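You operate a simulated robot arm through the tools that you are given. There is no shell and no other tool. Be economical: measure what you need, move in short steps, check, and stop when the job is done.

You are at the controls of a simulated robot arm. One attempt, no reset.

TASK
On the folding end of the long table, make the white cartridge and the sand tin change places.

The check looks at the end state, three seconds after you hand in, the way a careful person would. Anything else that was tipped, shoved, dropped, spilled or broken makes it a failure.

THE ROBOT
A 6-joint arm with a two-finger parallel gripper, fixed in place. Base frame: the origin is at the foot of the arm, x ahead of it, y to its left, z up; the work surface is at about z = 760. Units: mm, rad, N and s.
With the tool pointing down near the work surface it reaches from about 240 to 640 mm from the base axis. Its first joint turns from -1.152 to 1.152 rad. Payload 2.7 kg.
The TCP is the grasp point between the finger pads, 23 mm short of the fingertips. In the tool frame z runs along the fingers and y along their closing line. Largest opening 94 mm; finger width 38, thickness 10; the body of the gripper, 54 by 96 mm, starts 39 mm behind the TCP.
Orientation is told as [roll, pitch, yaw] about the base's x, y, z axes, in that order, counted from this pose: with the fingers straight down and closing along the base's y, the tool's x points along the base's -x, its y along +y and its z along -z.

THE INTERFACE
- The arm moves only by the tool drive_tool. Its argument "increments" is a list of rows, each a list of 7 numbers: the shift along the tool's x, y, z in mm, then the turn, a rotation vector about the tool's x, y, z in degrees, then the gripper command, from -1 (shut) to 1 (fully open), values between in proportion. In form: [[tx, ty, tz, wx, wy, wz, hand], ...]. A call has 1 to 20 rows; each row is the pose to reach, as a shift and turn from the pose commanded when the call began, along the tool's axes at that moment. A row lasts 0.2 s, in which the tool goes at most 50 mm and 0.15 rad; a call with a longer step from one row to the next is refused whole, and so is a gripper value outside its range. Where a pose cannot be reached the arm comes as near as it can. A force on the tool above 40 N (or 10 N above the force at the start of the call, whichever is more), or a blocked arm, ends the call early, and 0.2 s more pass. Each finger travels about 45 mm/s and halts on what it meets, pressing with about 24 N; the grip force reading is that of the motor and also rises with nothing between the fingers. The clock runs only during rows and for 0.2 s after the last one: add rows that repeat a pose to give the fingers time. It gives the time, the measured TCP pose, the force on the tool (base axes), the opening and the grip force at its end, in the units of the frame above (readings bear some noise), with the torque about the TCP (base axes, N m) and any sound that the robot's microphone picked up.
- Cameras (640 x 400 px; columns grow to the right, rows downward): "scene" is fixed at [90.7, -447.9, 1404.1]; the picture's right is [0.61, -0.79, 0.00], its down [-0.46, -0.35, -0.81] and it looks along [0.65, 0.50, -0.58] (base axes); focal length 334 px, centre (320, 200). "wrist" rides on the gripper at [86, 16, -74] in the tool frame; the picture's right is [-0.18, 0.98, 0.00], its down [-0.58, -0.11, -0.81] and it looks along [-0.79, -0.15, 0.59] (tool axes); focal length 243 px, centre (320, 200). There is no depth. A picture from a camera that has moved, and an enlarged one, comes with that camera's place and axes in the base frame and with its lens.
- grab_frame(camera): a new picture of that camera. It takes no simulated time.
- close_up(camera, box): a new picture of the part [left, top, right, bottom] of that camera's present view, enlarged. It takes no simulated time.
- sign_off(): hands the job in; it is judged then, once.

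Go step by step. Nothing tells you positions but the pictures and the camera data: compare them with the known pose of the tool, close in by small moves and look again before you grip or let go. The budget is 120 turns and 68 pictures, counting those below and the enlarged ones. Unless the task says otherwise, let go and move clear before handing in, and close with one line.

The tools are called as a command line: name --pt "numbers of a row" for each row, then --argument value for the rest, lists and objects as JSON in quotes. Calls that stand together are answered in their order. drive_tool: Moves the arm, as the interface text tells. Its arguments: {"type":"object","properties":{"increments":{"type":"array"}},"required":["increments"]} The other tools are called the same way: grab_frame (camera) takes a picture; close_up (camera, box) takes an enlarged picture of a part of a camera's view; sign_off () hands the job in.

At the start:

```text
time_s: 0.0
eef_pos: [473.9, -73.1, 999.4]
tool_rot: [-0.001, 0.001, 0.0]
wrist_force: [-0.3, 0.6, 0.1]
ft_torque: [0.04, 0.01, 0.0]
gripper_width: 93.8
finger_force: 0.1
```

scene: 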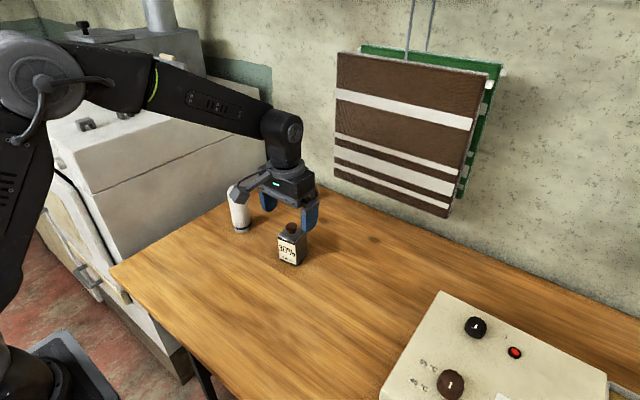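
wrist: 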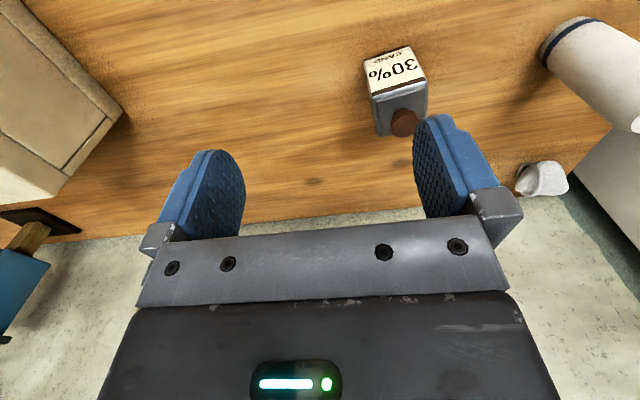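

I see the white cartridge and the sand tin (grey, brown cap, "30%" label) under the gripper, and a small white item seen near the table's far edge in the wrist view. I'll look closer first.

close_up --camera "scene" --box '[200, 150, 360, 280]'

close_up --camera "wrist" --box '[340, 0, 640, 200]'

```text
3.08 times, centred on (280, 215) of scene
camera zoom: at [90.7, -447.9, 1404.1], right [0.61, -0.79, 0.0], down [-0.46, -0.35, -0.81], along [0.65, 0.5, -0.58], focal length 1029 px, centre (443, 154)
```

zoom: 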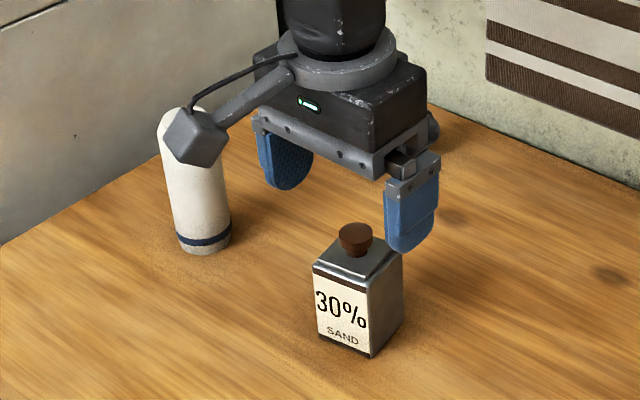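

```text
2.00 times, centred on (490, 100) of wrist
camera zoom: at [386.1, -56.5, 1074.5], right [0.18, 0.98, 0.0], down [0.58, -0.11, 0.81], along [0.79, -0.15, -0.59], focal length 485 px, centre (-20, 400)
```

zoom: 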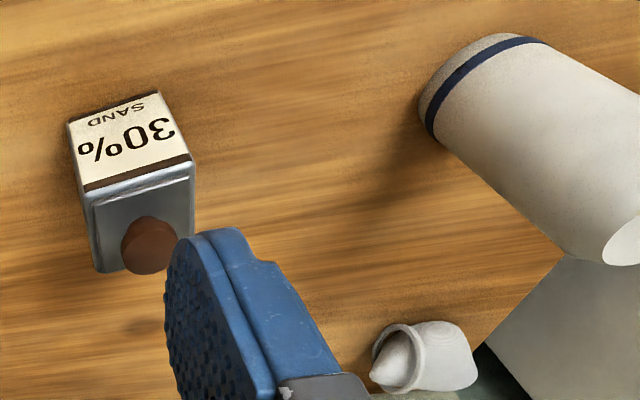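

The tin is at about (560, 4), turned roughly +8°, with its cap top near z 870. The cartridge is at about (557, 203), about 52 mm across and about 150 mm tall. I'll hover above the tin, turned to match it, and check.

drive_tool --pt "-22 19 12 0 0 -2 1" --pt "-43 38 25 0 0 -4 1" --pt "-65 58 37 0 0 -6 1" --pt "-86 77 50 0 0 -8 1" --pt "-86 77 50 0 0 -8 1"

grab_frame --camera "wrist"

close_up --camera "scene" --box '[200, 150, 360, 280]'

```text
time_s: 1.2
eef_pos: [558.5, 5.9, 950.9]
tool_rot: [0.001, 0.0, 0.14]
wrist_force: [-0.4, -0.2, -0.4]
ft_torque: [-0.05, 0.02, -0.01]
gripper_width: 94.3
finger_force: 0.1
```

```text
63 pictures are left
camera wrist: at [470.9, 9.1, 1024.6], right [0.04, 1.0, 0.0], down [0.59, -0.03, 0.81], along [0.81, -0.04, -0.59], focal length 243 px, centre (320, 200)
```

wrist: 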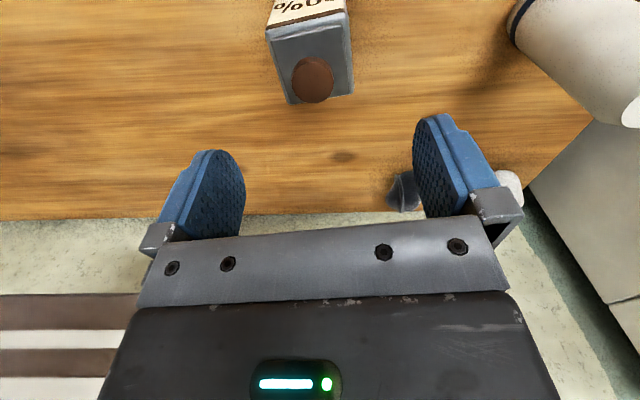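

```text
3.08 times, centred on (280, 215) of scene
camera zoom: at [90.7, -447.9, 1404.1], right [0.61, -0.79, 0.0], down [-0.46, -0.35, -0.81], along [0.65, 0.5, -0.58], focal length 1029 px, centre (443, 154)
```

zoom: 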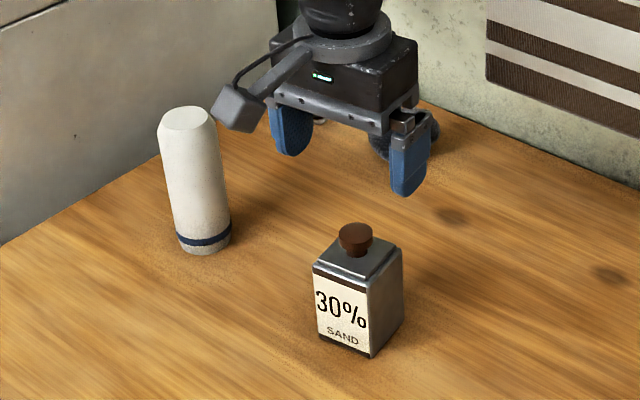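

The cartridge is a smooth cylinder with a bevelled top near z 907, and the tin is centred under the gripper. I'll descend part of the way and check.

drive_tool --pt "0 -1 30 0 0 0 1" --pt "0 -1 60 0 0 0 1" --pt "0 -1 85 0 0 0 1" --pt "0 -1 85 0 0 0 1"

grab_frame --camera "wrist"

close_up --camera "scene" --box '[240, 180, 340, 270]'

```text
time_s: 2.2
eef_pos: [558.3, 3.7, 864.8]
tool_rot: [-0.001, -0.001, 0.14]
wrist_force: [-0.1, -0.1, -1.2]
ft_torque: [0.02, -0.01, -0.02]
gripper_width: 93.9
finger_force: 0.0
```

```text
61 pictures are left
camera wrist: at [470.3, 8.7, 939.6], right [0.05, 1.0, 0.0], down [0.59, -0.03, 0.81], along [0.81, -0.04, -0.59], focal length 243 px, centre (320, 200)
```

wrist: 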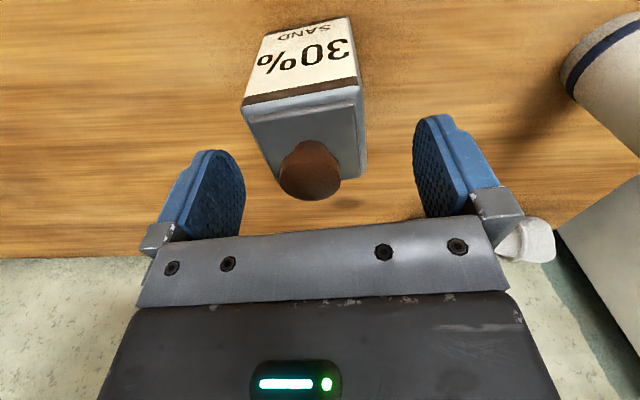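

```text
4.44 times, centred on (290, 225) of scene
camera zoom: at [90.7, -447.9, 1404.1], right [0.61, -0.79, 0.0], down [-0.46, -0.35, -0.81], along [0.65, 0.5, -0.58], focal length 1487 px, centre (453, 89)
```

zoom: 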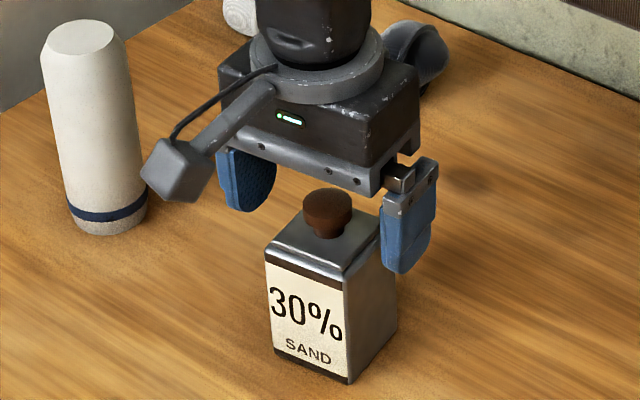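

The tin sits between the fingers and the cap top is about z 865. I'll shift −2 mm in y, lower to about 836 and close.

drive_tool --pt "0 -2 10 0 0 0 1" --pt "0 -2 20 0 0 0 1" --pt "0 -2 29 0 0 0 1" --pt "0 -2 29 0 0 0 1"

grab_frame --camera "wrist"

close_up --camera "scene" --box '[240, 180, 340, 270]'

```text
time_s: 3.2
eef_pos: [560.0, 2.6, 835.9]
tool_rot: [0.0, -0.001, 0.138]
wrist_force: [0.9, -0.3, 0.2]
ft_torque: [0.02, 0.02, -0.01]
gripper_width: 94.1
finger_force: 0.0
```

```text
59 pictures are left
camera wrist: at [470.9, 6.3, 910.7], right [0.05, 1.0, 0.0], down [0.59, -0.03, 0.81], along [0.81, -0.04, -0.59], focal length 243 px, centre (320, 200)
```

wrist: 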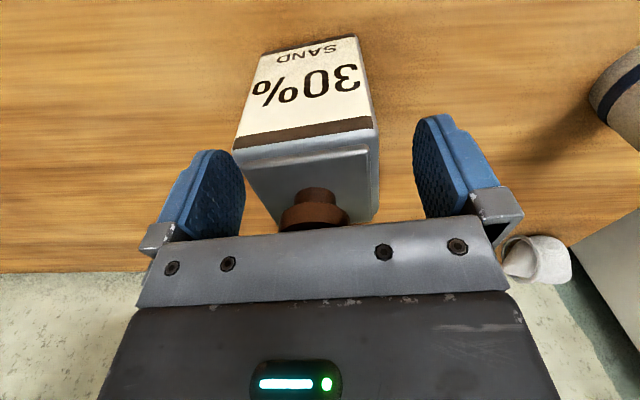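

```text
4.44 times, centred on (290, 225) of scene
camera zoom: at [90.7, -447.9, 1404.1], right [0.61, -0.79, 0.0], down [-0.46, -0.35, -0.81], along [0.65, 0.5, -0.58], focal length 1487 px, centre (453, 89)
```

zoom: 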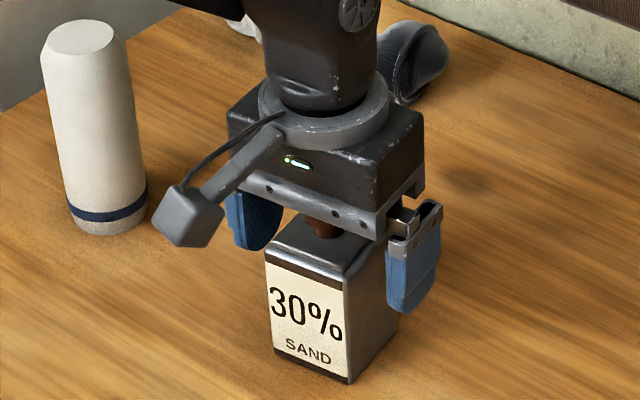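

The tin sits about 4 mm toward the right finger. I'll shift −4 mm to centre it and close.

drive_tool --pt "0 -4 0 0 0 0 1" --pt "0 -4 0 0 0 0 0.6" --pt "0 -4 0 0 0 0 0.3" --pt "0 -4 0 0 0 0 0" --pt "0 -4 0 0 0 0 -0.5" --pt "0 -4 0 0 0 0 -1" --pt "0 -4 0 0 0 0 -1" --pt "0 -4 0 0 0 0 -1"

grab_frame --camera "wrist"

close_up --camera "scene" --box '[240, 180, 340, 270]'

```text
time_s: 5.0
eef_pos: [560.0, -2.3, 837.3]
tool_rot: [0.001, 0.001, 0.139]
wrist_force: [0.6, 1.1, 0.4]
ft_torque: [0.13, -0.07, -0.02]
gripper_width: 55.6
finger_force: 24.3
```

```text
57 pictures are left
camera wrist: at [471.6, 2.3, 910.9], right [0.05, 1.0, 0.0], down [0.59, -0.03, 0.81], along [0.81, -0.04, -0.59], focal length 243 px, centre (320, 200)
```

wrist: 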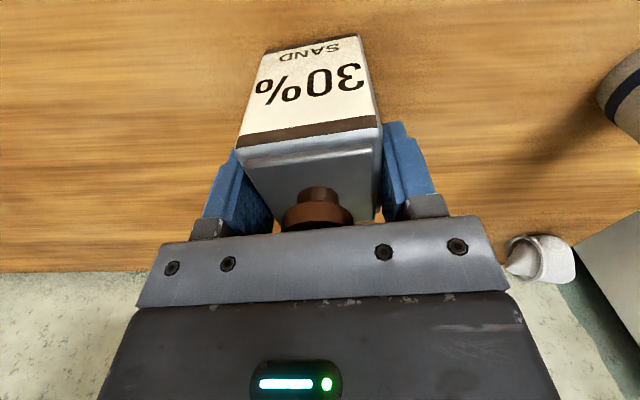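

```text
4.44 times, centred on (290, 225) of scene
camera zoom: at [90.7, -447.9, 1404.1], right [0.61, -0.79, 0.0], down [-0.46, -0.35, -0.81], along [0.65, 0.5, -0.58], focal length 1487 px, centre (453, 89)
```

zoom: 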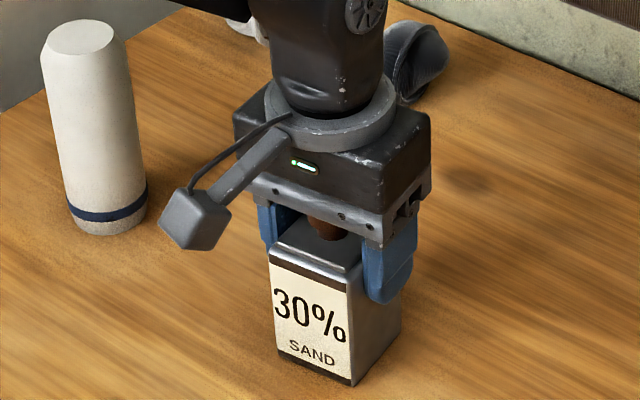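

The tin is gripped at a width of 55.6 mm, having moved about 2 mm. Its original centre was about (559, 0). Next I'll lift it and check.

drive_tool --pt "0 0 -5 0 0 0 -1" --pt "0 0 -15 0 0 0 -1" --pt "0 0 -30 0 0 0 -1" --pt "0 0 -45 0 0 0 -1" --pt "0 0 -50 0 0 0 -1" --pt "0 0 -50 0 0 0 -1"

grab_frame --camera "wrist"

grab_frame --camera "scene"

```text
time_s: 6.4
eef_pos: [559.4, -3.2, 885.7]
tool_rot: [0.0, 0.0, 0.14]
wrist_force: [0.3, 0.9, -3.3]
ft_torque: [0.04, -0.02, 0.03]
gripper_width: 27.5
finger_force: 24.2
```

```text
55 pictures are left
camera wrist: at [471.2, 1.4, 960.1], right [0.05, 1.0, 0.0], down [0.59, -0.03, 0.81], along [0.81, -0.04, -0.59], focal length 243 px, centre (320, 200)
```

wrist: 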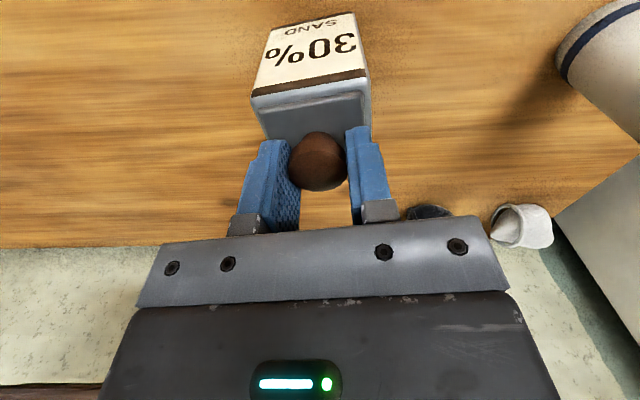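

```text
54 pictures are left
```

scene: 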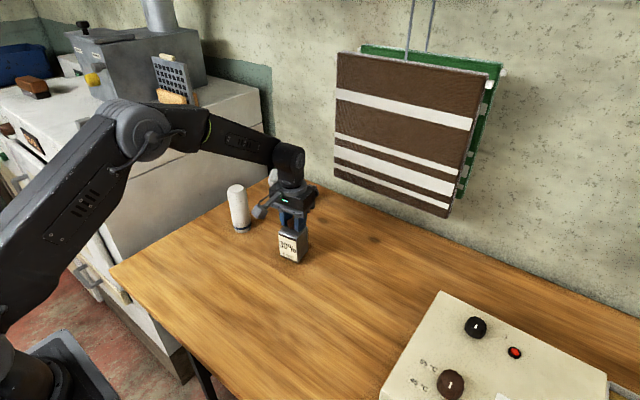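

The fingers slid up the tin's body and now close at the cap height. I'll look closely before doing anything.

close_up --camera "scene" --box '[240, 180, 340, 270]'

close_up --camera "wrist" --box '[220, 0, 420, 240]'

```text
4.44 times, centred on (290, 225) of scene
camera zoom: at [90.7, -447.9, 1404.1], right [0.61, -0.79, 0.0], down [-0.46, -0.35, -0.81], along [0.65, 0.5, -0.58], focal length 1487 px, centre (453, 89)
```

zoom: 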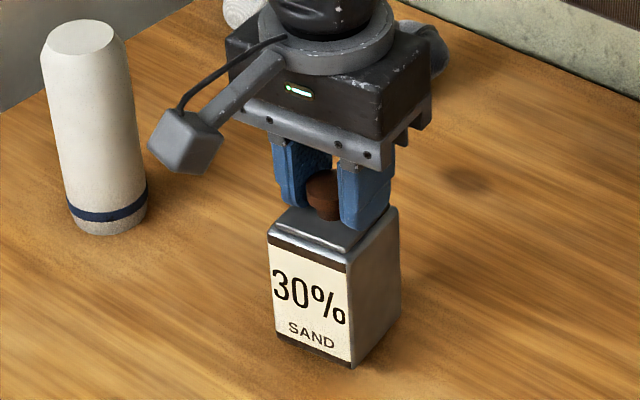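

```text
1.67 times, centred on (320, 120) of wrist
camera zoom: at [471.2, 1.4, 960.1], right [0.05, 1.0, 0.0], down [0.59, -0.03, 0.81], along [0.81, -0.04, -0.59], focal length 404 px, centre (320, 333)
```

zoom: 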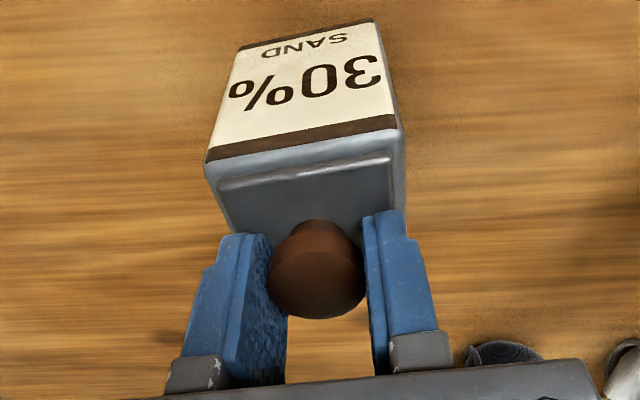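

The tin was caught by its cap and hangs level about 11 mm above the table, weighing about 3.5 N. I'll set it back down and take the cap deeper.

drive_tool --pt "0 0 3 0 0 0 -1" --pt "0 0 6 0 0 0 -1" --pt "0 0 9 0 0 0 -1" --pt "0 0 9 0 0 0 -1"

close_up --camera "scene" --box '[240, 180, 340, 270]'

```text
time_s: 7.4
eef_pos: [559.2, -2.8, 877.1]
tool_rot: [0.0, 0.0, 0.141]
wrist_force: [0.1, 0.2, -3.3]
ft_torque: [-0.03, 0.01, -0.04]
gripper_width: 27.6
finger_force: 23.8
```

```text
4.44 times, centred on (290, 225) of scene
camera zoom: at [90.7, -447.9, 1404.1], right [0.61, -0.79, 0.0], down [-0.46, -0.35, -0.81], along [0.65, 0.5, -0.58], focal length 1487 px, centre (453, 89)
```

zoom: 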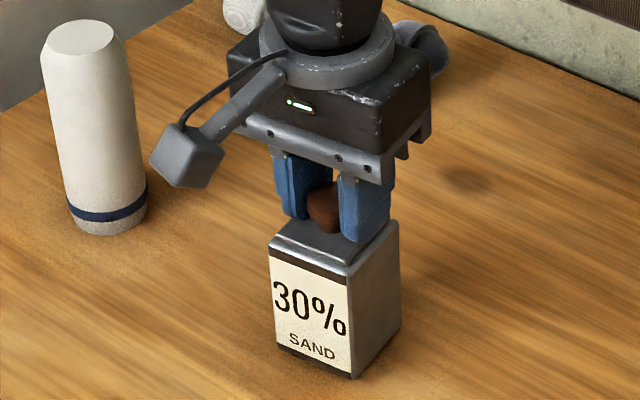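

The cap grip holds without slipping. I'll carry the tin low and slowly to a free waiting spot near (420, 100).

drive_tool --pt "0 0 -8 0 0 0 -1" --pt "0 0 -20 0 0 0 -1" --pt "0 0 -30 0 0 0 -1" --pt "6 6 -30 0 0 0 -1" --pt "18 18 -30 0 0 0 -1" --pt "34 33 -30 0 0 0 -1" --pt "50 49 -30 0 0 0 -1" --pt "66 65 -30 0 0 0 -1" --pt "82 81 -30 0 0 0 -1" --pt "98 96 -30 0 0 0 -1" --pt "111 109 -30 0 0 0 -1" --pt "119 117 -30 0 0 0 -1" --pt "123 121 -30 0 0 0 -1" --pt "123 121 -30 0 0 0 -1"

grab_frame --camera "wrist"

grab_frame --camera "scene"

```text
time_s: 10.4
eef_pos: [420.9, 99.6, 907.1]
tool_rot: [-0.001, 0.0, 0.14]
wrist_force: [0.5, 0.1, -2.9]
ft_torque: [0.01, 0.01, -0.05]
gripper_width: 27.5
finger_force: 24.3
```

```text
50 pictures are left
camera wrist: at [333.0, 104.2, 981.4], right [0.05, 1.0, 0.0], down [0.59, -0.03, 0.81], along [0.81, -0.04, -0.59], focal length 243 px, centre (320, 200)
```

wrist: 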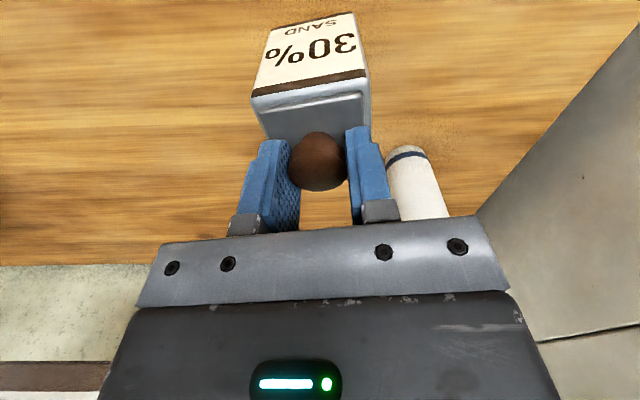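

```text
49 pictures are left
```

scene: 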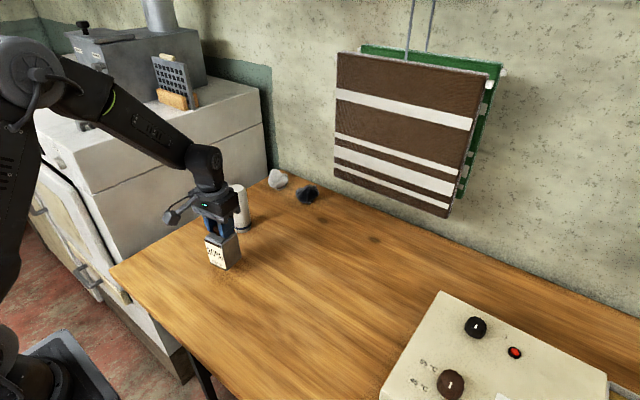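

The tin rides level. I'll lower it gently to the table.

drive_tool --pt "0 0 10 0 0 0 -1" --pt "0 0 20 0 0 0 -1" --pt "0 0 28 0 0 0 -1" --pt "0 0 31 0 0 0 -1" --pt "0 0 33 0 0 0 -1" --pt "0 0 33 0 0 0 -1"

close_up --camera "scene" --box '[170, 190, 270, 280]'

```text
time_s: 11.8
eef_pos: [421.0, 99.2, 873.3]
tool_rot: [0.001, -0.002, 0.139]
wrist_force: [0.6, 0.1, -2.6]
ft_torque: [-0.01, -0.02, 0.02]
gripper_width: 27.6
finger_force: 23.9
```

```text
4.44 times, centred on (220, 235) of scene
camera zoom: at [90.7, -447.9, 1404.1], right [0.61, -0.79, 0.0], down [-0.46, -0.35, -0.81], along [0.65, 0.5, -0.58], focal length 1487 px, centre (764, 44)
```

zoom: 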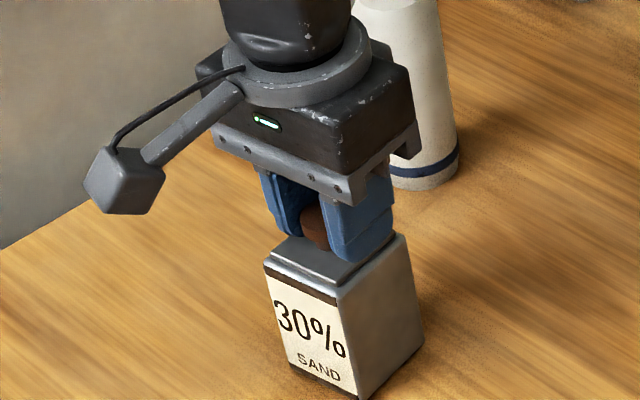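

drive_tool --pt "0 0 1 0 0 0 -1" --pt "0 0 2 0 0 0 -1" --pt "0 0 2 0 0 0 -1"

```text
time_s: 12.6
eef_pos: [422.7, 99.3, 872.2]
tool_rot: [0.0, -0.001, 0.14]
wrist_force: [0.6, -0.1, -2.3]
ft_torque: [-0.01, -0.01, -0.04]
gripper_width: 27.6
finger_force: 23.9
```

The tin is still hanging, so it has not touched down yet. I'll keep lowering in 1 mm steps.

drive_tool --pt "0 0 1 0 0 0 -1" --pt "0 0 2 0 0 0 -1" --pt "0 0 2 0 0 0 -1"

```text
time_s: 13.4
eef_pos: [422.2, 100.6, 870.5]
tool_rot: [0.0, -0.002, 0.139]
wrist_force: [-5.4, -2.6, 13.3]
ft_torque: [-0.01, 0.34, 0.02]
gripper_width: 27.5
finger_force: 23.8
```

The tin touched down at TCP z about 871. I'll ease up slightly, open and rise.

drive_tool --pt "0 0 -0.8 0 0 0 -1" --pt "0 0 -0.8 0 0 0 -0.4" --pt "0 0 -0.8 0 0 0 0" --pt "0 0 -0.8 0 0 0 0.3" --pt "0 0 -0.8 0 0 0 0.3" --pt "0 0 -15 0 0 0 0.3" --pt "0 0 -45 0 0 0 0.6" --pt "0 0 -90 0 0 0 1" --pt "0 0 -110 0 0 0 1" --pt "0 0 -110 0 0 0 1"

grab_frame --camera "wrist"

grab_frame --camera "scene"

```text
time_s: 15.6
eef_pos: [421.4, 99.4, 981.3]
tool_rot: [0.001, 0.0, 0.141]
wrist_force: [0.1, 0.1, 0.3]
ft_torque: [0.02, 0.0, -0.02]
gripper_width: 94.0
finger_force: 0.0
```

```text
47 pictures are left
camera wrist: at [332.8, 103.4, 1054.8], right [0.05, 1.0, 0.0], down [0.59, -0.03, 0.81], along [0.81, -0.04, -0.59], focal length 243 px, centre (320, 200)
```

wrist: 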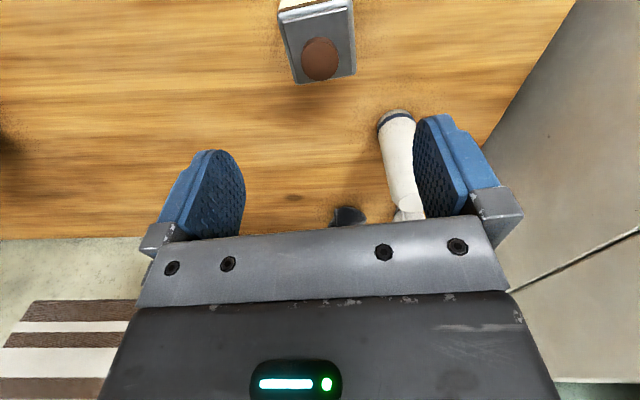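

```text
46 pictures are left
```

scene: 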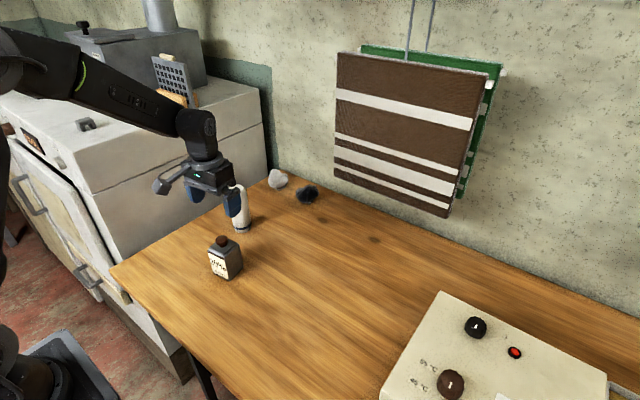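

The tin stands clear at about (421, 99). Next I'll hover above the cartridge with the yaw back to zero.

drive_tool --pt "-30 17 0 0 0 2 1" --pt "-60 33 0 0 0 4 1" --pt "-90 50 0 0 0 6 1" --pt "-120 67 0 0 0 8 1" --pt "-149 83 0 0 0 8 1" --pt "-149 83 0 0 0 8 1"

grab_frame --camera "wrist"

close_up --camera "scene" --box '[180, 140, 300, 250]'

```text
time_s: 17.0
eef_pos: [556.7, 202.5, 981.1]
tool_rot: [0.0, 0.0, 0.0]
wrist_force: [-0.3, 0.2, 0.6]
ft_torque: [-0.02, 0.02, 0.02]
gripper_width: 93.7
finger_force: 0.1
```

```text
45 pictures are left
camera wrist: at [470.6, 219.8, 1054.4], right [0.18, 0.98, 0.0], down [0.58, -0.11, 0.81], along [0.79, -0.15, -0.59], focal length 243 px, centre (320, 200)
```

wrist: 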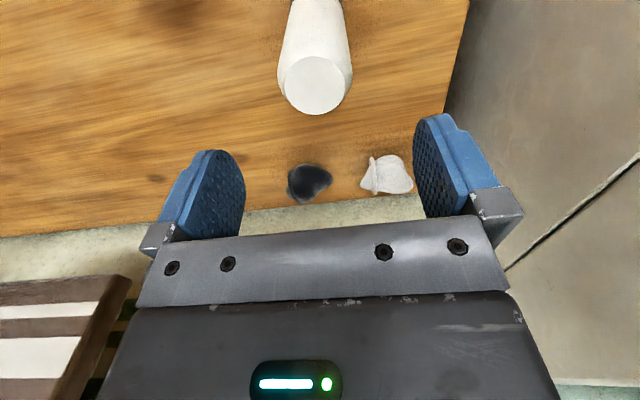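

```text
3.64 times, centred on (240, 195) of scene
camera zoom: at [90.7, -447.9, 1404.1], right [0.61, -0.79, 0.0], down [-0.46, -0.35, -0.81], along [0.65, 0.5, -0.58], focal length 1216 px, centre (611, 218)
```

zoom: 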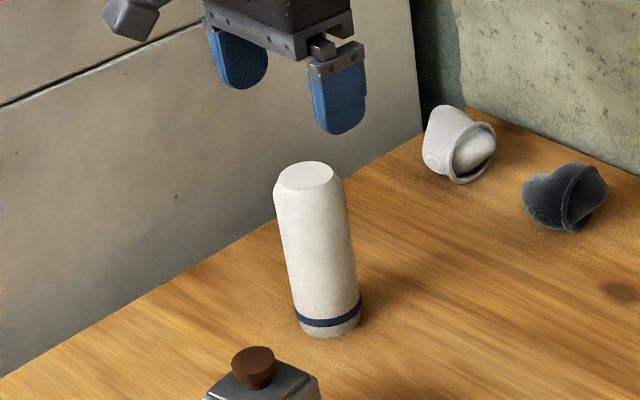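

The cartridge is at about (557, 202) with its top near z 900 and a bevelled upper edge. I'll go down part way and check the centring.

drive_tool --pt "0 0 25 0 0 0 1" --pt "0 0 52 0 0 0 1" --pt "0 0 52 0 0 0 1"

grab_frame --camera "wrist"

close_up --camera "scene" --box '[180, 140, 300, 250]'

```text
time_s: 17.8
eef_pos: [556.5, 202.5, 929.1]
tool_rot: [0.0, 0.0, 0.001]
wrist_force: [1.0, 0.1, 0.1]
ft_torque: [0.01, -0.04, -0.04]
gripper_width: 94.0
finger_force: 0.1
```

```text
43 pictures are left
camera wrist: at [470.0, 220.1, 1001.7], right [0.18, 0.98, 0.0], down [0.58, -0.11, 0.81], along [0.79, -0.15, -0.59], focal length 243 px, centre (320, 200)
```

wrist: 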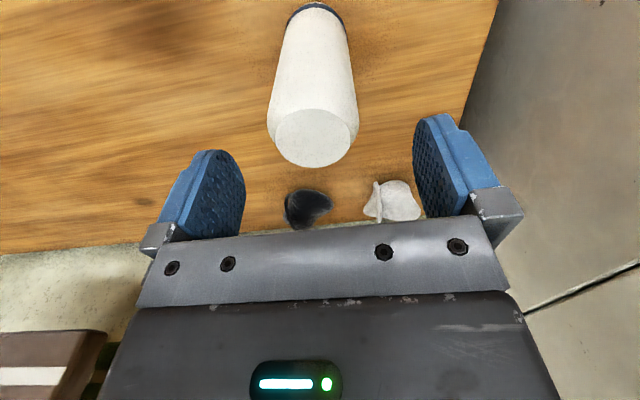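

```text
3.64 times, centred on (240, 195) of scene
camera zoom: at [90.7, -447.9, 1404.1], right [0.61, -0.79, 0.0], down [-0.46, -0.35, -0.81], along [0.65, 0.5, -0.58], focal length 1216 px, centre (611, 218)
```

zoom: 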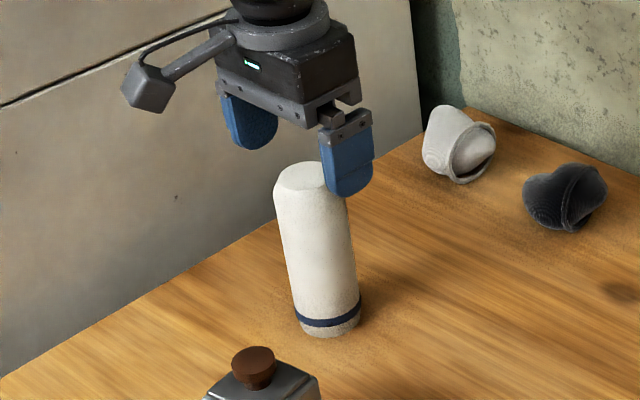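

The cartridge is close to centred. I'll trim (−2, −2) mm, go down to z about 873 and look.

drive_tool --pt "2 -2 0 0 0 0 1" --pt "2 -2 25 0 0 0 1" --pt "2 -2 45 0 0 0 1" --pt "2 -2 56 0 0 0 1" --pt "2 -2 56 0 0 0 1"

grab_frame --camera "wrist"

close_up --camera "scene" --box '[180, 140, 300, 250]'

```text
time_s: 19.0
eef_pos: [555.5, 200.3, 871.3]
tool_rot: [0.0, 0.001, 0.002]
wrist_force: [-0.5, -0.7, -0.9]
ft_torque: [-0.01, 0.04, 0.0]
gripper_width: 93.9
finger_force: 0.1
```

```text
41 pictures are left
camera wrist: at [468.3, 217.2, 945.6], right [0.18, 0.98, 0.0], down [0.58, -0.11, 0.81], along [0.79, -0.15, -0.59], focal length 243 px, centre (320, 200)
```

wrist: 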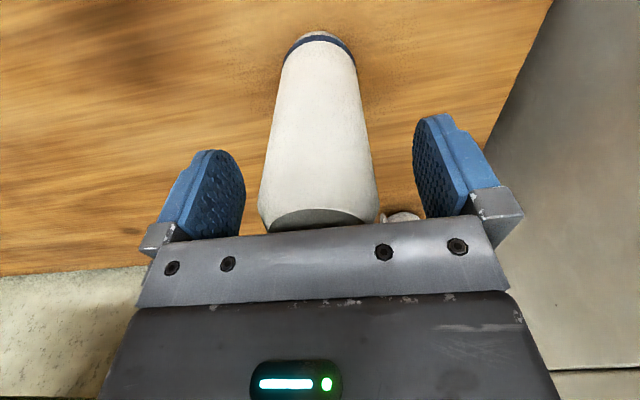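

```text
3.64 times, centred on (240, 195) of scene
camera zoom: at [90.7, -447.9, 1404.1], right [0.61, -0.79, 0.0], down [-0.46, -0.35, -0.81], along [0.65, 0.5, -0.58], focal length 1216 px, centre (611, 218)
```

zoom: 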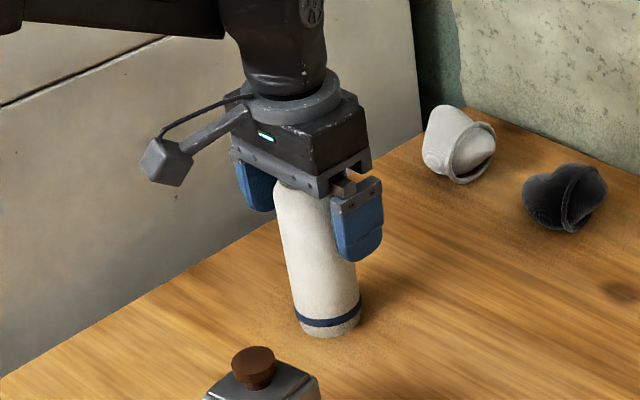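

The fingers straddle the cartridge. I'll shift 2 mm toward −y and close.

drive_tool --pt "0 -2 0 0 0 0 1" --pt "0 -2 0 0 0 0 0.6" --pt "0 -2 0 0 0 0 0.3" --pt "0 -2 0 0 0 0 0" --pt "0 -2 0 0 0 0 -0.5" --pt "0 -2 0 0 0 0 -1" --pt "0 -2 0 0 0 0 -1" --pt "0 -2 0 0 0 0 -1"

close_up --camera "scene" --box '[180, 140, 300, 250]'

grab_frame --camera "wrist"

```text
time_s: 20.8
eef_pos: [556.1, 197.9, 873.2]
tool_rot: [-0.001, -0.003, 0.001]
wrist_force: [0.3, -0.4, 2.2]
ft_torque: [0.03, 0.02, 0.0]
gripper_width: 50.8
finger_force: 23.6
```

```text
3.64 times, centred on (240, 195) of scene
camera zoom: at [90.6, -447.9, 1404.1], right [0.61, -0.79, 0.0], down [-0.46, -0.35, -0.81], along [0.65, 0.5, -0.58], focal length 1216 px, centre (611, 218)
```

zoom: 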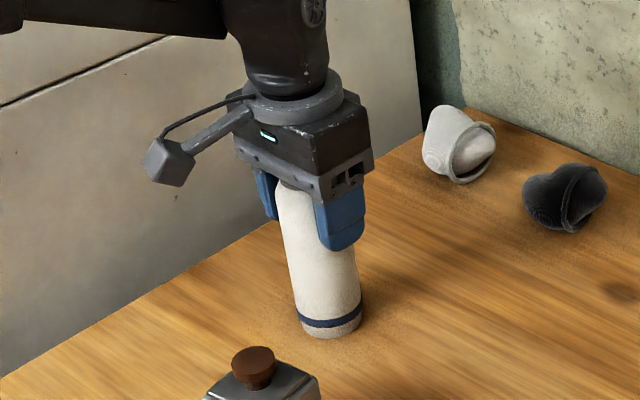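

```text
38 pictures are left
camera wrist: at [468.5, 215.0, 946.2], right [0.18, 0.98, 0.0], down [0.58, -0.11, 0.81], along [0.79, -0.15, -0.59], focal length 243 px, centre (320, 200)
```

wrist: 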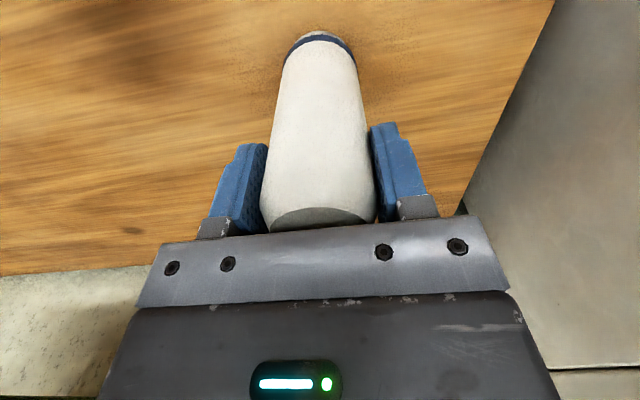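

The cartridge is gripped at 50.8 mm and hardly moved, so its original centre was about (556, 199). I'll do a small test lift.

drive_tool --pt "0 0 -3 0 0 0 -1" --pt "0 0 -8 0 0 0 -1" --pt "0 0 -14 0 0 0 -1" --pt "0 0 -14 0 0 0 -1"

close_up --camera "scene" --box '[180, 140, 300, 250]'

```text
time_s: 21.8
eef_pos: [556.1, 199.3, 886.5]
tool_rot: [0.001, -0.001, 0.001]
wrist_force: [-0.3, -0.8, -2.6]
ft_torque: [0.06, 0.01, 0.01]
gripper_width: 50.0
finger_force: 23.7
```

```text
3.64 times, centred on (240, 195) of scene
camera zoom: at [90.7, -447.9, 1404.1], right [0.61, -0.79, 0.0], down [-0.46, -0.35, -0.81], along [0.65, 0.5, -0.58], focal length 1216 px, centre (611, 218)
```

zoom: 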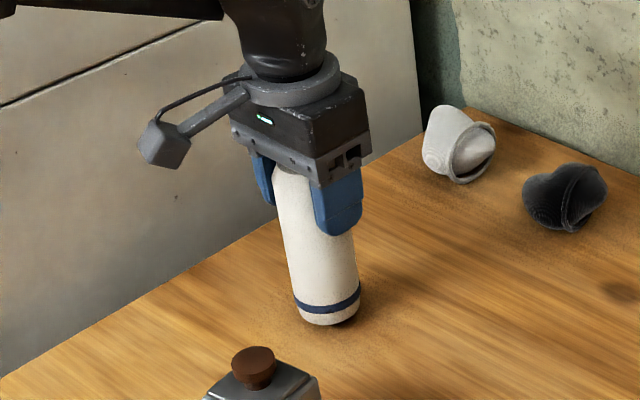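

It lifted, but the width dropped by 0.8 mm, which hints at slow slip. I'll hold and recheck.

drive_tool --pt "0 0 0 0 0 0 -1" --pt "0 0 0 0 0 0 -1" --pt "0 0 0 0 0 0 -1" --pt "0 0 0 0 0 0 -1"

close_up --camera "scene" --box '[180, 140, 300, 250]'

```text
time_s: 22.8
eef_pos: [555.3, 198.7, 885.9]
tool_rot: [0.001, 0.001, 0.0]
wrist_force: [0.3, -0.3, -2.7]
ft_torque: [-0.01, 0.0, -0.01]
gripper_width: 50.4
finger_force: 23.5
```

```text
3.64 times, centred on (240, 195) of scene
camera zoom: at [90.7, -447.9, 1404.1], right [0.61, -0.79, 0.0], down [-0.46, -0.35, -0.81], along [0.65, 0.5, -0.58], focal length 1216 px, centre (611, 218)
```

zoom: 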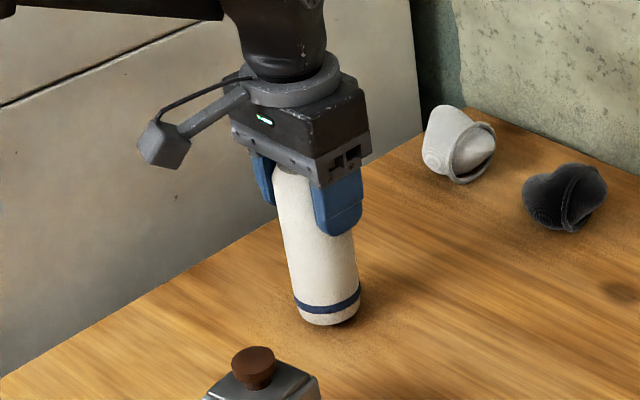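

It's stable. I'll carry it along −y to the tin's old spot.

drive_tool --pt "0 0 -5 0 0 0 -1" --pt "0 -5 -10 0 0 0 -1" --pt "0 -15 -12 0 0 0 -1" --pt "0 -30 -12 0 0 0 -1" --pt "-1 -50 -12 0 0 0 -1" --pt "-1 -70 -12 0 0 0 -1" --pt "-1 -90 -12 0 0 0 -1" --pt "-2 -110 -12 0 0 0 -1" --pt "-2 -130 -12 0 0 0 -1" --pt "-2 -150 -12 0 0 0 -1" --pt "-3 -168 -12 0 0 0 -1" --pt "-3 -182 -12 0 0 0 -1" --pt "-3 -192 -12 0 0 0 -1" --pt "-3 -198 -12 0 0 0 -1" --pt "-3 -199 -12 0 0 0 -1" --pt "-3 -199 -12 0 0 0 -1"

close_up --camera "scene" --box '[200, 150, 360, 280]'

grab_frame --camera "wrist"

```text
time_s: 26.2
eef_pos: [557.4, 0.3, 898.3]
tool_rot: [0.0, 0.0, -0.001]
wrist_force: [-0.2, -0.2, -1.5]
ft_torque: [0.0, 0.03, -0.01]
gripper_width: 50.4
finger_force: 24.3
```

```text
3.08 times, centred on (280, 215) of scene
camera zoom: at [90.7, -447.9, 1404.1], right [0.61, -0.79, 0.0], down [-0.46, -0.35, -0.81], along [0.65, 0.5, -0.58], focal length 1029 px, centre (443, 154)
```

zoom: 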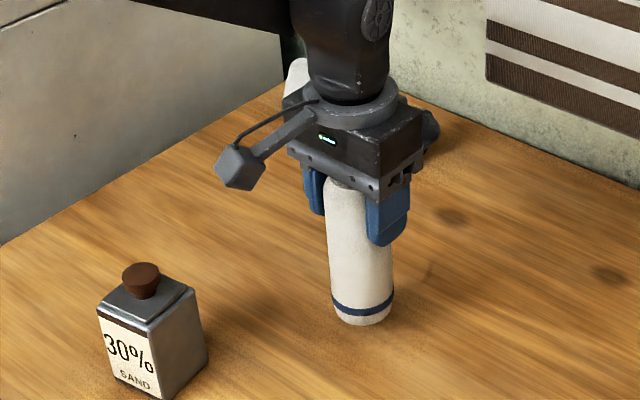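

```text
34 pictures are left
camera wrist: at [471.3, 16.0, 972.6], right [0.18, 0.98, 0.0], down [0.58, -0.11, 0.81], along [0.79, -0.15, -0.59], focal length 243 px, centre (320, 200)
```

wrist: 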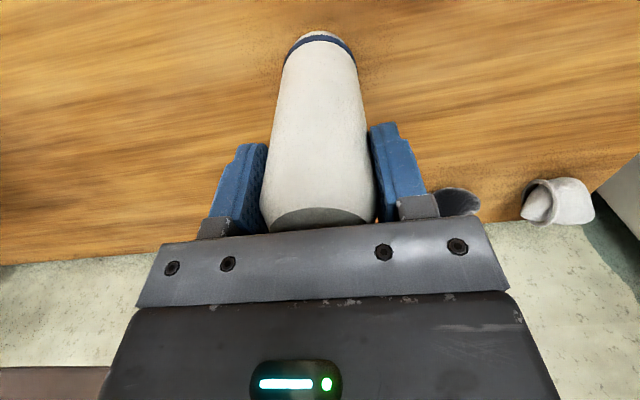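

The cartridge hangs straight above the tin's old spot. I'll lower it; contact is expected at TCP z about 873.

drive_tool --pt "0 0 8 0 0 0 -1" --pt "0 0 16 0 0 0 -1" --pt "0 0 21 0 0 0 -1" --pt "0 0 23 0 0 0 -1" --pt "0 0 23 0 0 0 -1"

```text
time_s: 27.4
eef_pos: [559.6, -0.3, 874.3]
tool_rot: [0.001, 0.0, 0.001]
wrist_force: [0.8, -0.7, -2.2]
ft_torque: [0.02, -0.04, 0.0]
gripper_width: 50.4
finger_force: 23.7
```

drive_tool --pt "0 0 1 0 0 0 -1" --pt "0 0 1.5 0 0 0 -1" --pt "0 0 1.5 0 0 0 -1"

close_up --camera "scene" --box '[240, 180, 340, 270]'

```text
time_s: 28.2
eef_pos: [558.5, -0.6, 873.6]
tool_rot: [0.001, 0.0, 0.001]
wrist_force: [-0.4, 0.0, -0.7]
ft_torque: [-0.01, -0.01, -0.01]
gripper_width: 50.2
finger_force: 23.9
```

```text
4.44 times, centred on (290, 225) of scene
camera zoom: at [90.7, -447.9, 1404.1], right [0.61, -0.79, 0.0], down [-0.46, -0.35, -0.81], along [0.65, 0.5, -0.58], focal length 1487 px, centre (453, 89)
```

zoom: 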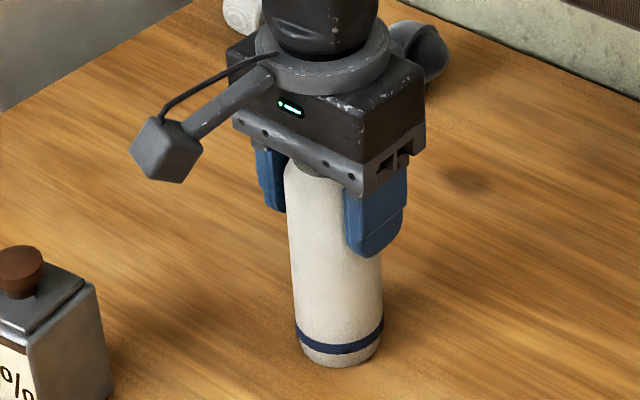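

The load is coming off the tool, so it is just touching. One more millimetre will confirm.

drive_tool --pt "0 0 0.7 0 0 0 -1" --pt "0 0 0.7 0 0 0 -1"

```text
time_s: 28.8
eef_pos: [559.0, -0.8, 873.4]
tool_rot: [0.0, -0.002, -0.001]
wrist_force: [-0.2, -0.1, -1.8]
ft_torque: [-0.02, -0.02, 0.0]
gripper_width: 50.3
finger_force: 23.9
```

drive_tool --pt "0 0 0.7 0 0 0 -1" --pt "0 0 1.4 0 0 0 -1" --pt "0 0 1.4 0 0 0 -1"

```text
time_s: 29.6
eef_pos: [558.5, -0.7, 871.8]
tool_rot: [0.001, -0.002, 0.0]
wrist_force: [-1.2, 0.5, 2.2]
ft_torque: [0.05, 0.11, 0.01]
gripper_width: 50.1
finger_force: 24.6
```

It's in contact now. I'll open slowly and rise straight up.

drive_tool --pt "0 0 0 0 0 0 0.0" --pt "0 0 0 0 0 0 0.3" --pt "0 0 0 0 0 0 0.7" --pt "0 0 0 0 0 0 1" --pt "0 0 0 0 0 0 1" --pt "0 0 0 0 0 0 1" --pt "0 0 -20 0 0 0 1" --pt "0 0 -60 0 0 0 1" --pt "0 0 -100 0 0 0 1" --pt "0 0 -110 0 0 0 1" --pt "0 0 -110 0 0 0 1"

close_up --camera "scene" --box '[200, 150, 360, 280]'

```text
time_s: 32.0
eef_pos: [558.7, -0.7, 982.0]
tool_rot: [-0.001, 0.0, 0.001]
wrist_force: [-0.1, 1.0, -0.7]
ft_torque: [0.03, 0.01, 0.0]
gripper_width: 93.9
finger_force: 0.0
```

```text
3.08 times, centred on (280, 215) of scene
camera zoom: at [90.7, -447.9, 1404.1], right [0.61, -0.79, 0.0], down [-0.46, -0.35, -0.81], along [0.65, 0.5, -0.58], focal length 1029 px, centre (443, 154)
```

zoom: 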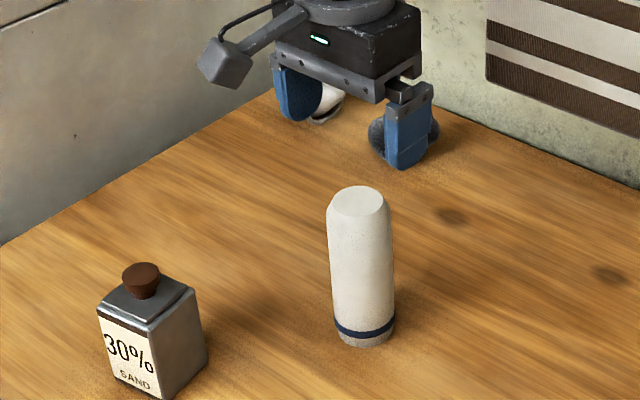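

The cartridge stands upright on the tin's old spot. Now I'll go back over the tin and match its yaw again.

drive_tool --pt "35 25 0 0 0 -2 1" --pt "69 50 0 0 0 -4 1" --pt "103 75 0 0 0 -6 1" --pt "137 100 0 0 0 -8 1" --pt "137 100 30 0 0 -8 1" --pt "137 100 60 0 0 -8 1" --pt "137 100 75 0 0 -8 1" --pt "137 100 75 0 0 -8 1"

grab_frame --camera "wrist"

close_up --camera "scene" --box '[170, 190, 270, 280]'

```text
time_s: 33.8
eef_pos: [421.1, 101.1, 906.3]
tool_rot: [-0.001, 0.0, 0.14]
wrist_force: [-0.2, -0.4, 0.3]
ft_torque: [-0.02, 0.02, 0.0]
gripper_width: 94.2
finger_force: 0.1
```

```text
31 pictures are left
camera wrist: at [333.5, 104.3, 980.4], right [0.05, 1.0, 0.0], down [0.59, -0.03, 0.81], along [0.81, -0.04, -0.59], focal length 243 px, centre (320, 200)
```

wrist: 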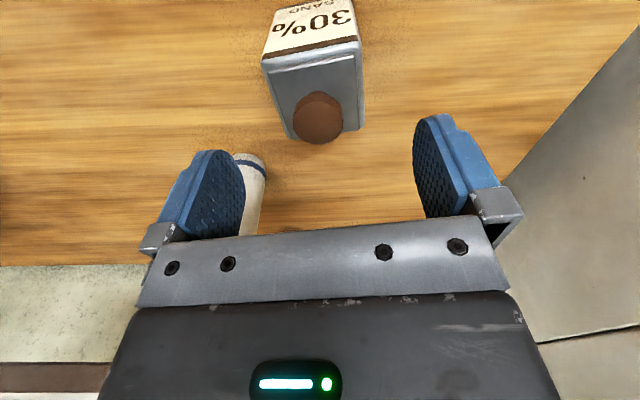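

```text
4.44 times, centred on (220, 235) of scene
camera zoom: at [90.7, -447.9, 1404.1], right [0.61, -0.79, 0.0], down [-0.46, -0.35, -0.81], along [0.65, 0.5, -0.58], focal length 1487 px, centre (764, 44)
```

zoom: 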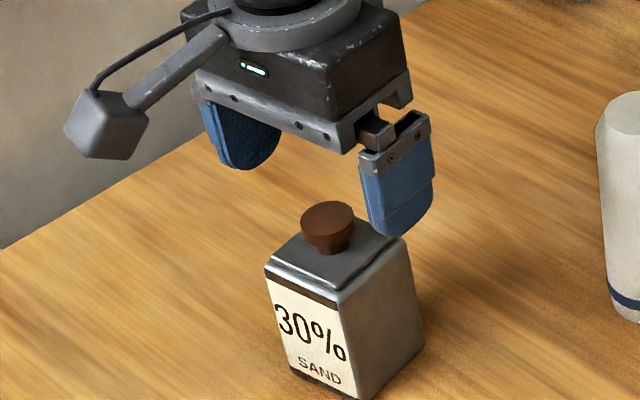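

The pose matches the earlier cap grip. I'll descend to z about 868, with the fingertips just above the tin's shoulder, and close on the cap.

drive_tool --pt "0 -0.5 15 0 0 0 0.6" --pt "0 -0.5 28 0 0 0 0.3" --pt "0 -0.5 37 0 0 0 0.2" --pt "0 -0.5 37 0 0 0 0.2"

close_up --camera "scene" --box '[170, 190, 270, 280]'

grab_frame --camera "wrist"

```text
time_s: 34.8
eef_pos: [422.4, 98.3, 868.9]
tool_rot: [0.001, -0.001, 0.139]
wrist_force: [0.0, 0.9, -0.4]
ft_torque: [0.01, -0.02, -0.03]
gripper_width: 56.6
finger_force: 0.1
```

```text
4.44 times, centred on (220, 235) of scene
camera zoom: at [90.7, -447.9, 1404.1], right [0.61, -0.79, 0.0], down [-0.46, -0.35, -0.81], along [0.65, 0.5, -0.58], focal length 1487 px, centre (764, 44)
```

zoom: 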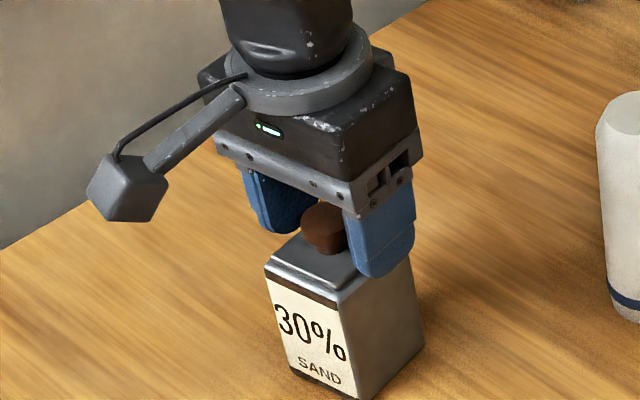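

```text
28 pictures are left
camera wrist: at [333.3, 103.6, 943.4], right [0.05, 1.0, 0.0], down [0.59, -0.03, 0.81], along [0.81, -0.04, -0.59], focal length 243 px, centre (320, 200)
```

wrist: 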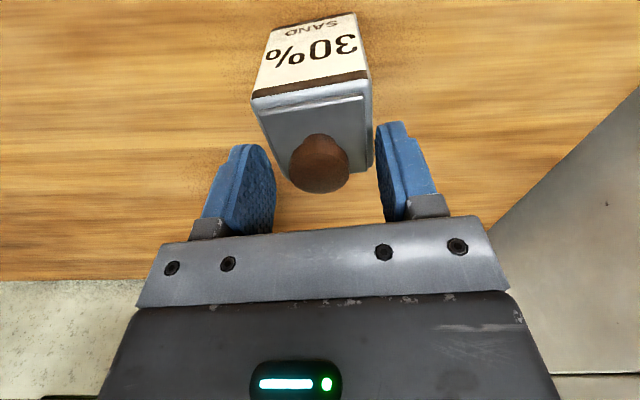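

The tips may be right at shoulder height. I'll raise 3 mm to match the earlier good grip height, then close.

drive_tool --pt "0 0 -3 0 0 0 0.2" --pt "0 0 -3 0 0 0 0" --pt "0 0 -3 0 0 0 -0.3" --pt "0 0 -3 0 0 0 -1" --pt "0 0 -3 0 0 0 -1" --pt "0 0 -3 0 0 0 -1"

close_up --camera "scene" --box '[170, 190, 270, 280]'

```text
time_s: 36.2
eef_pos: [421.4, 99.5, 872.7]
tool_rot: [0.0, -0.001, 0.14]
wrist_force: [-0.7, 1.5, 0.0]
ft_torque: [0.01, 0.07, -0.02]
gripper_width: 27.6
finger_force: 24.2
```

```text
4.44 times, centred on (220, 235) of scene
camera zoom: at [90.6, -447.9, 1404.1], right [0.61, -0.79, 0.0], down [-0.46, -0.35, -0.81], along [0.65, 0.5, -0.58], focal length 1487 px, centre (764, 44)
```

zoom: 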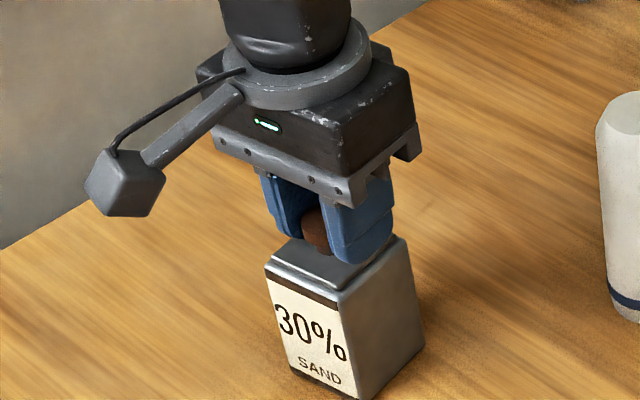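

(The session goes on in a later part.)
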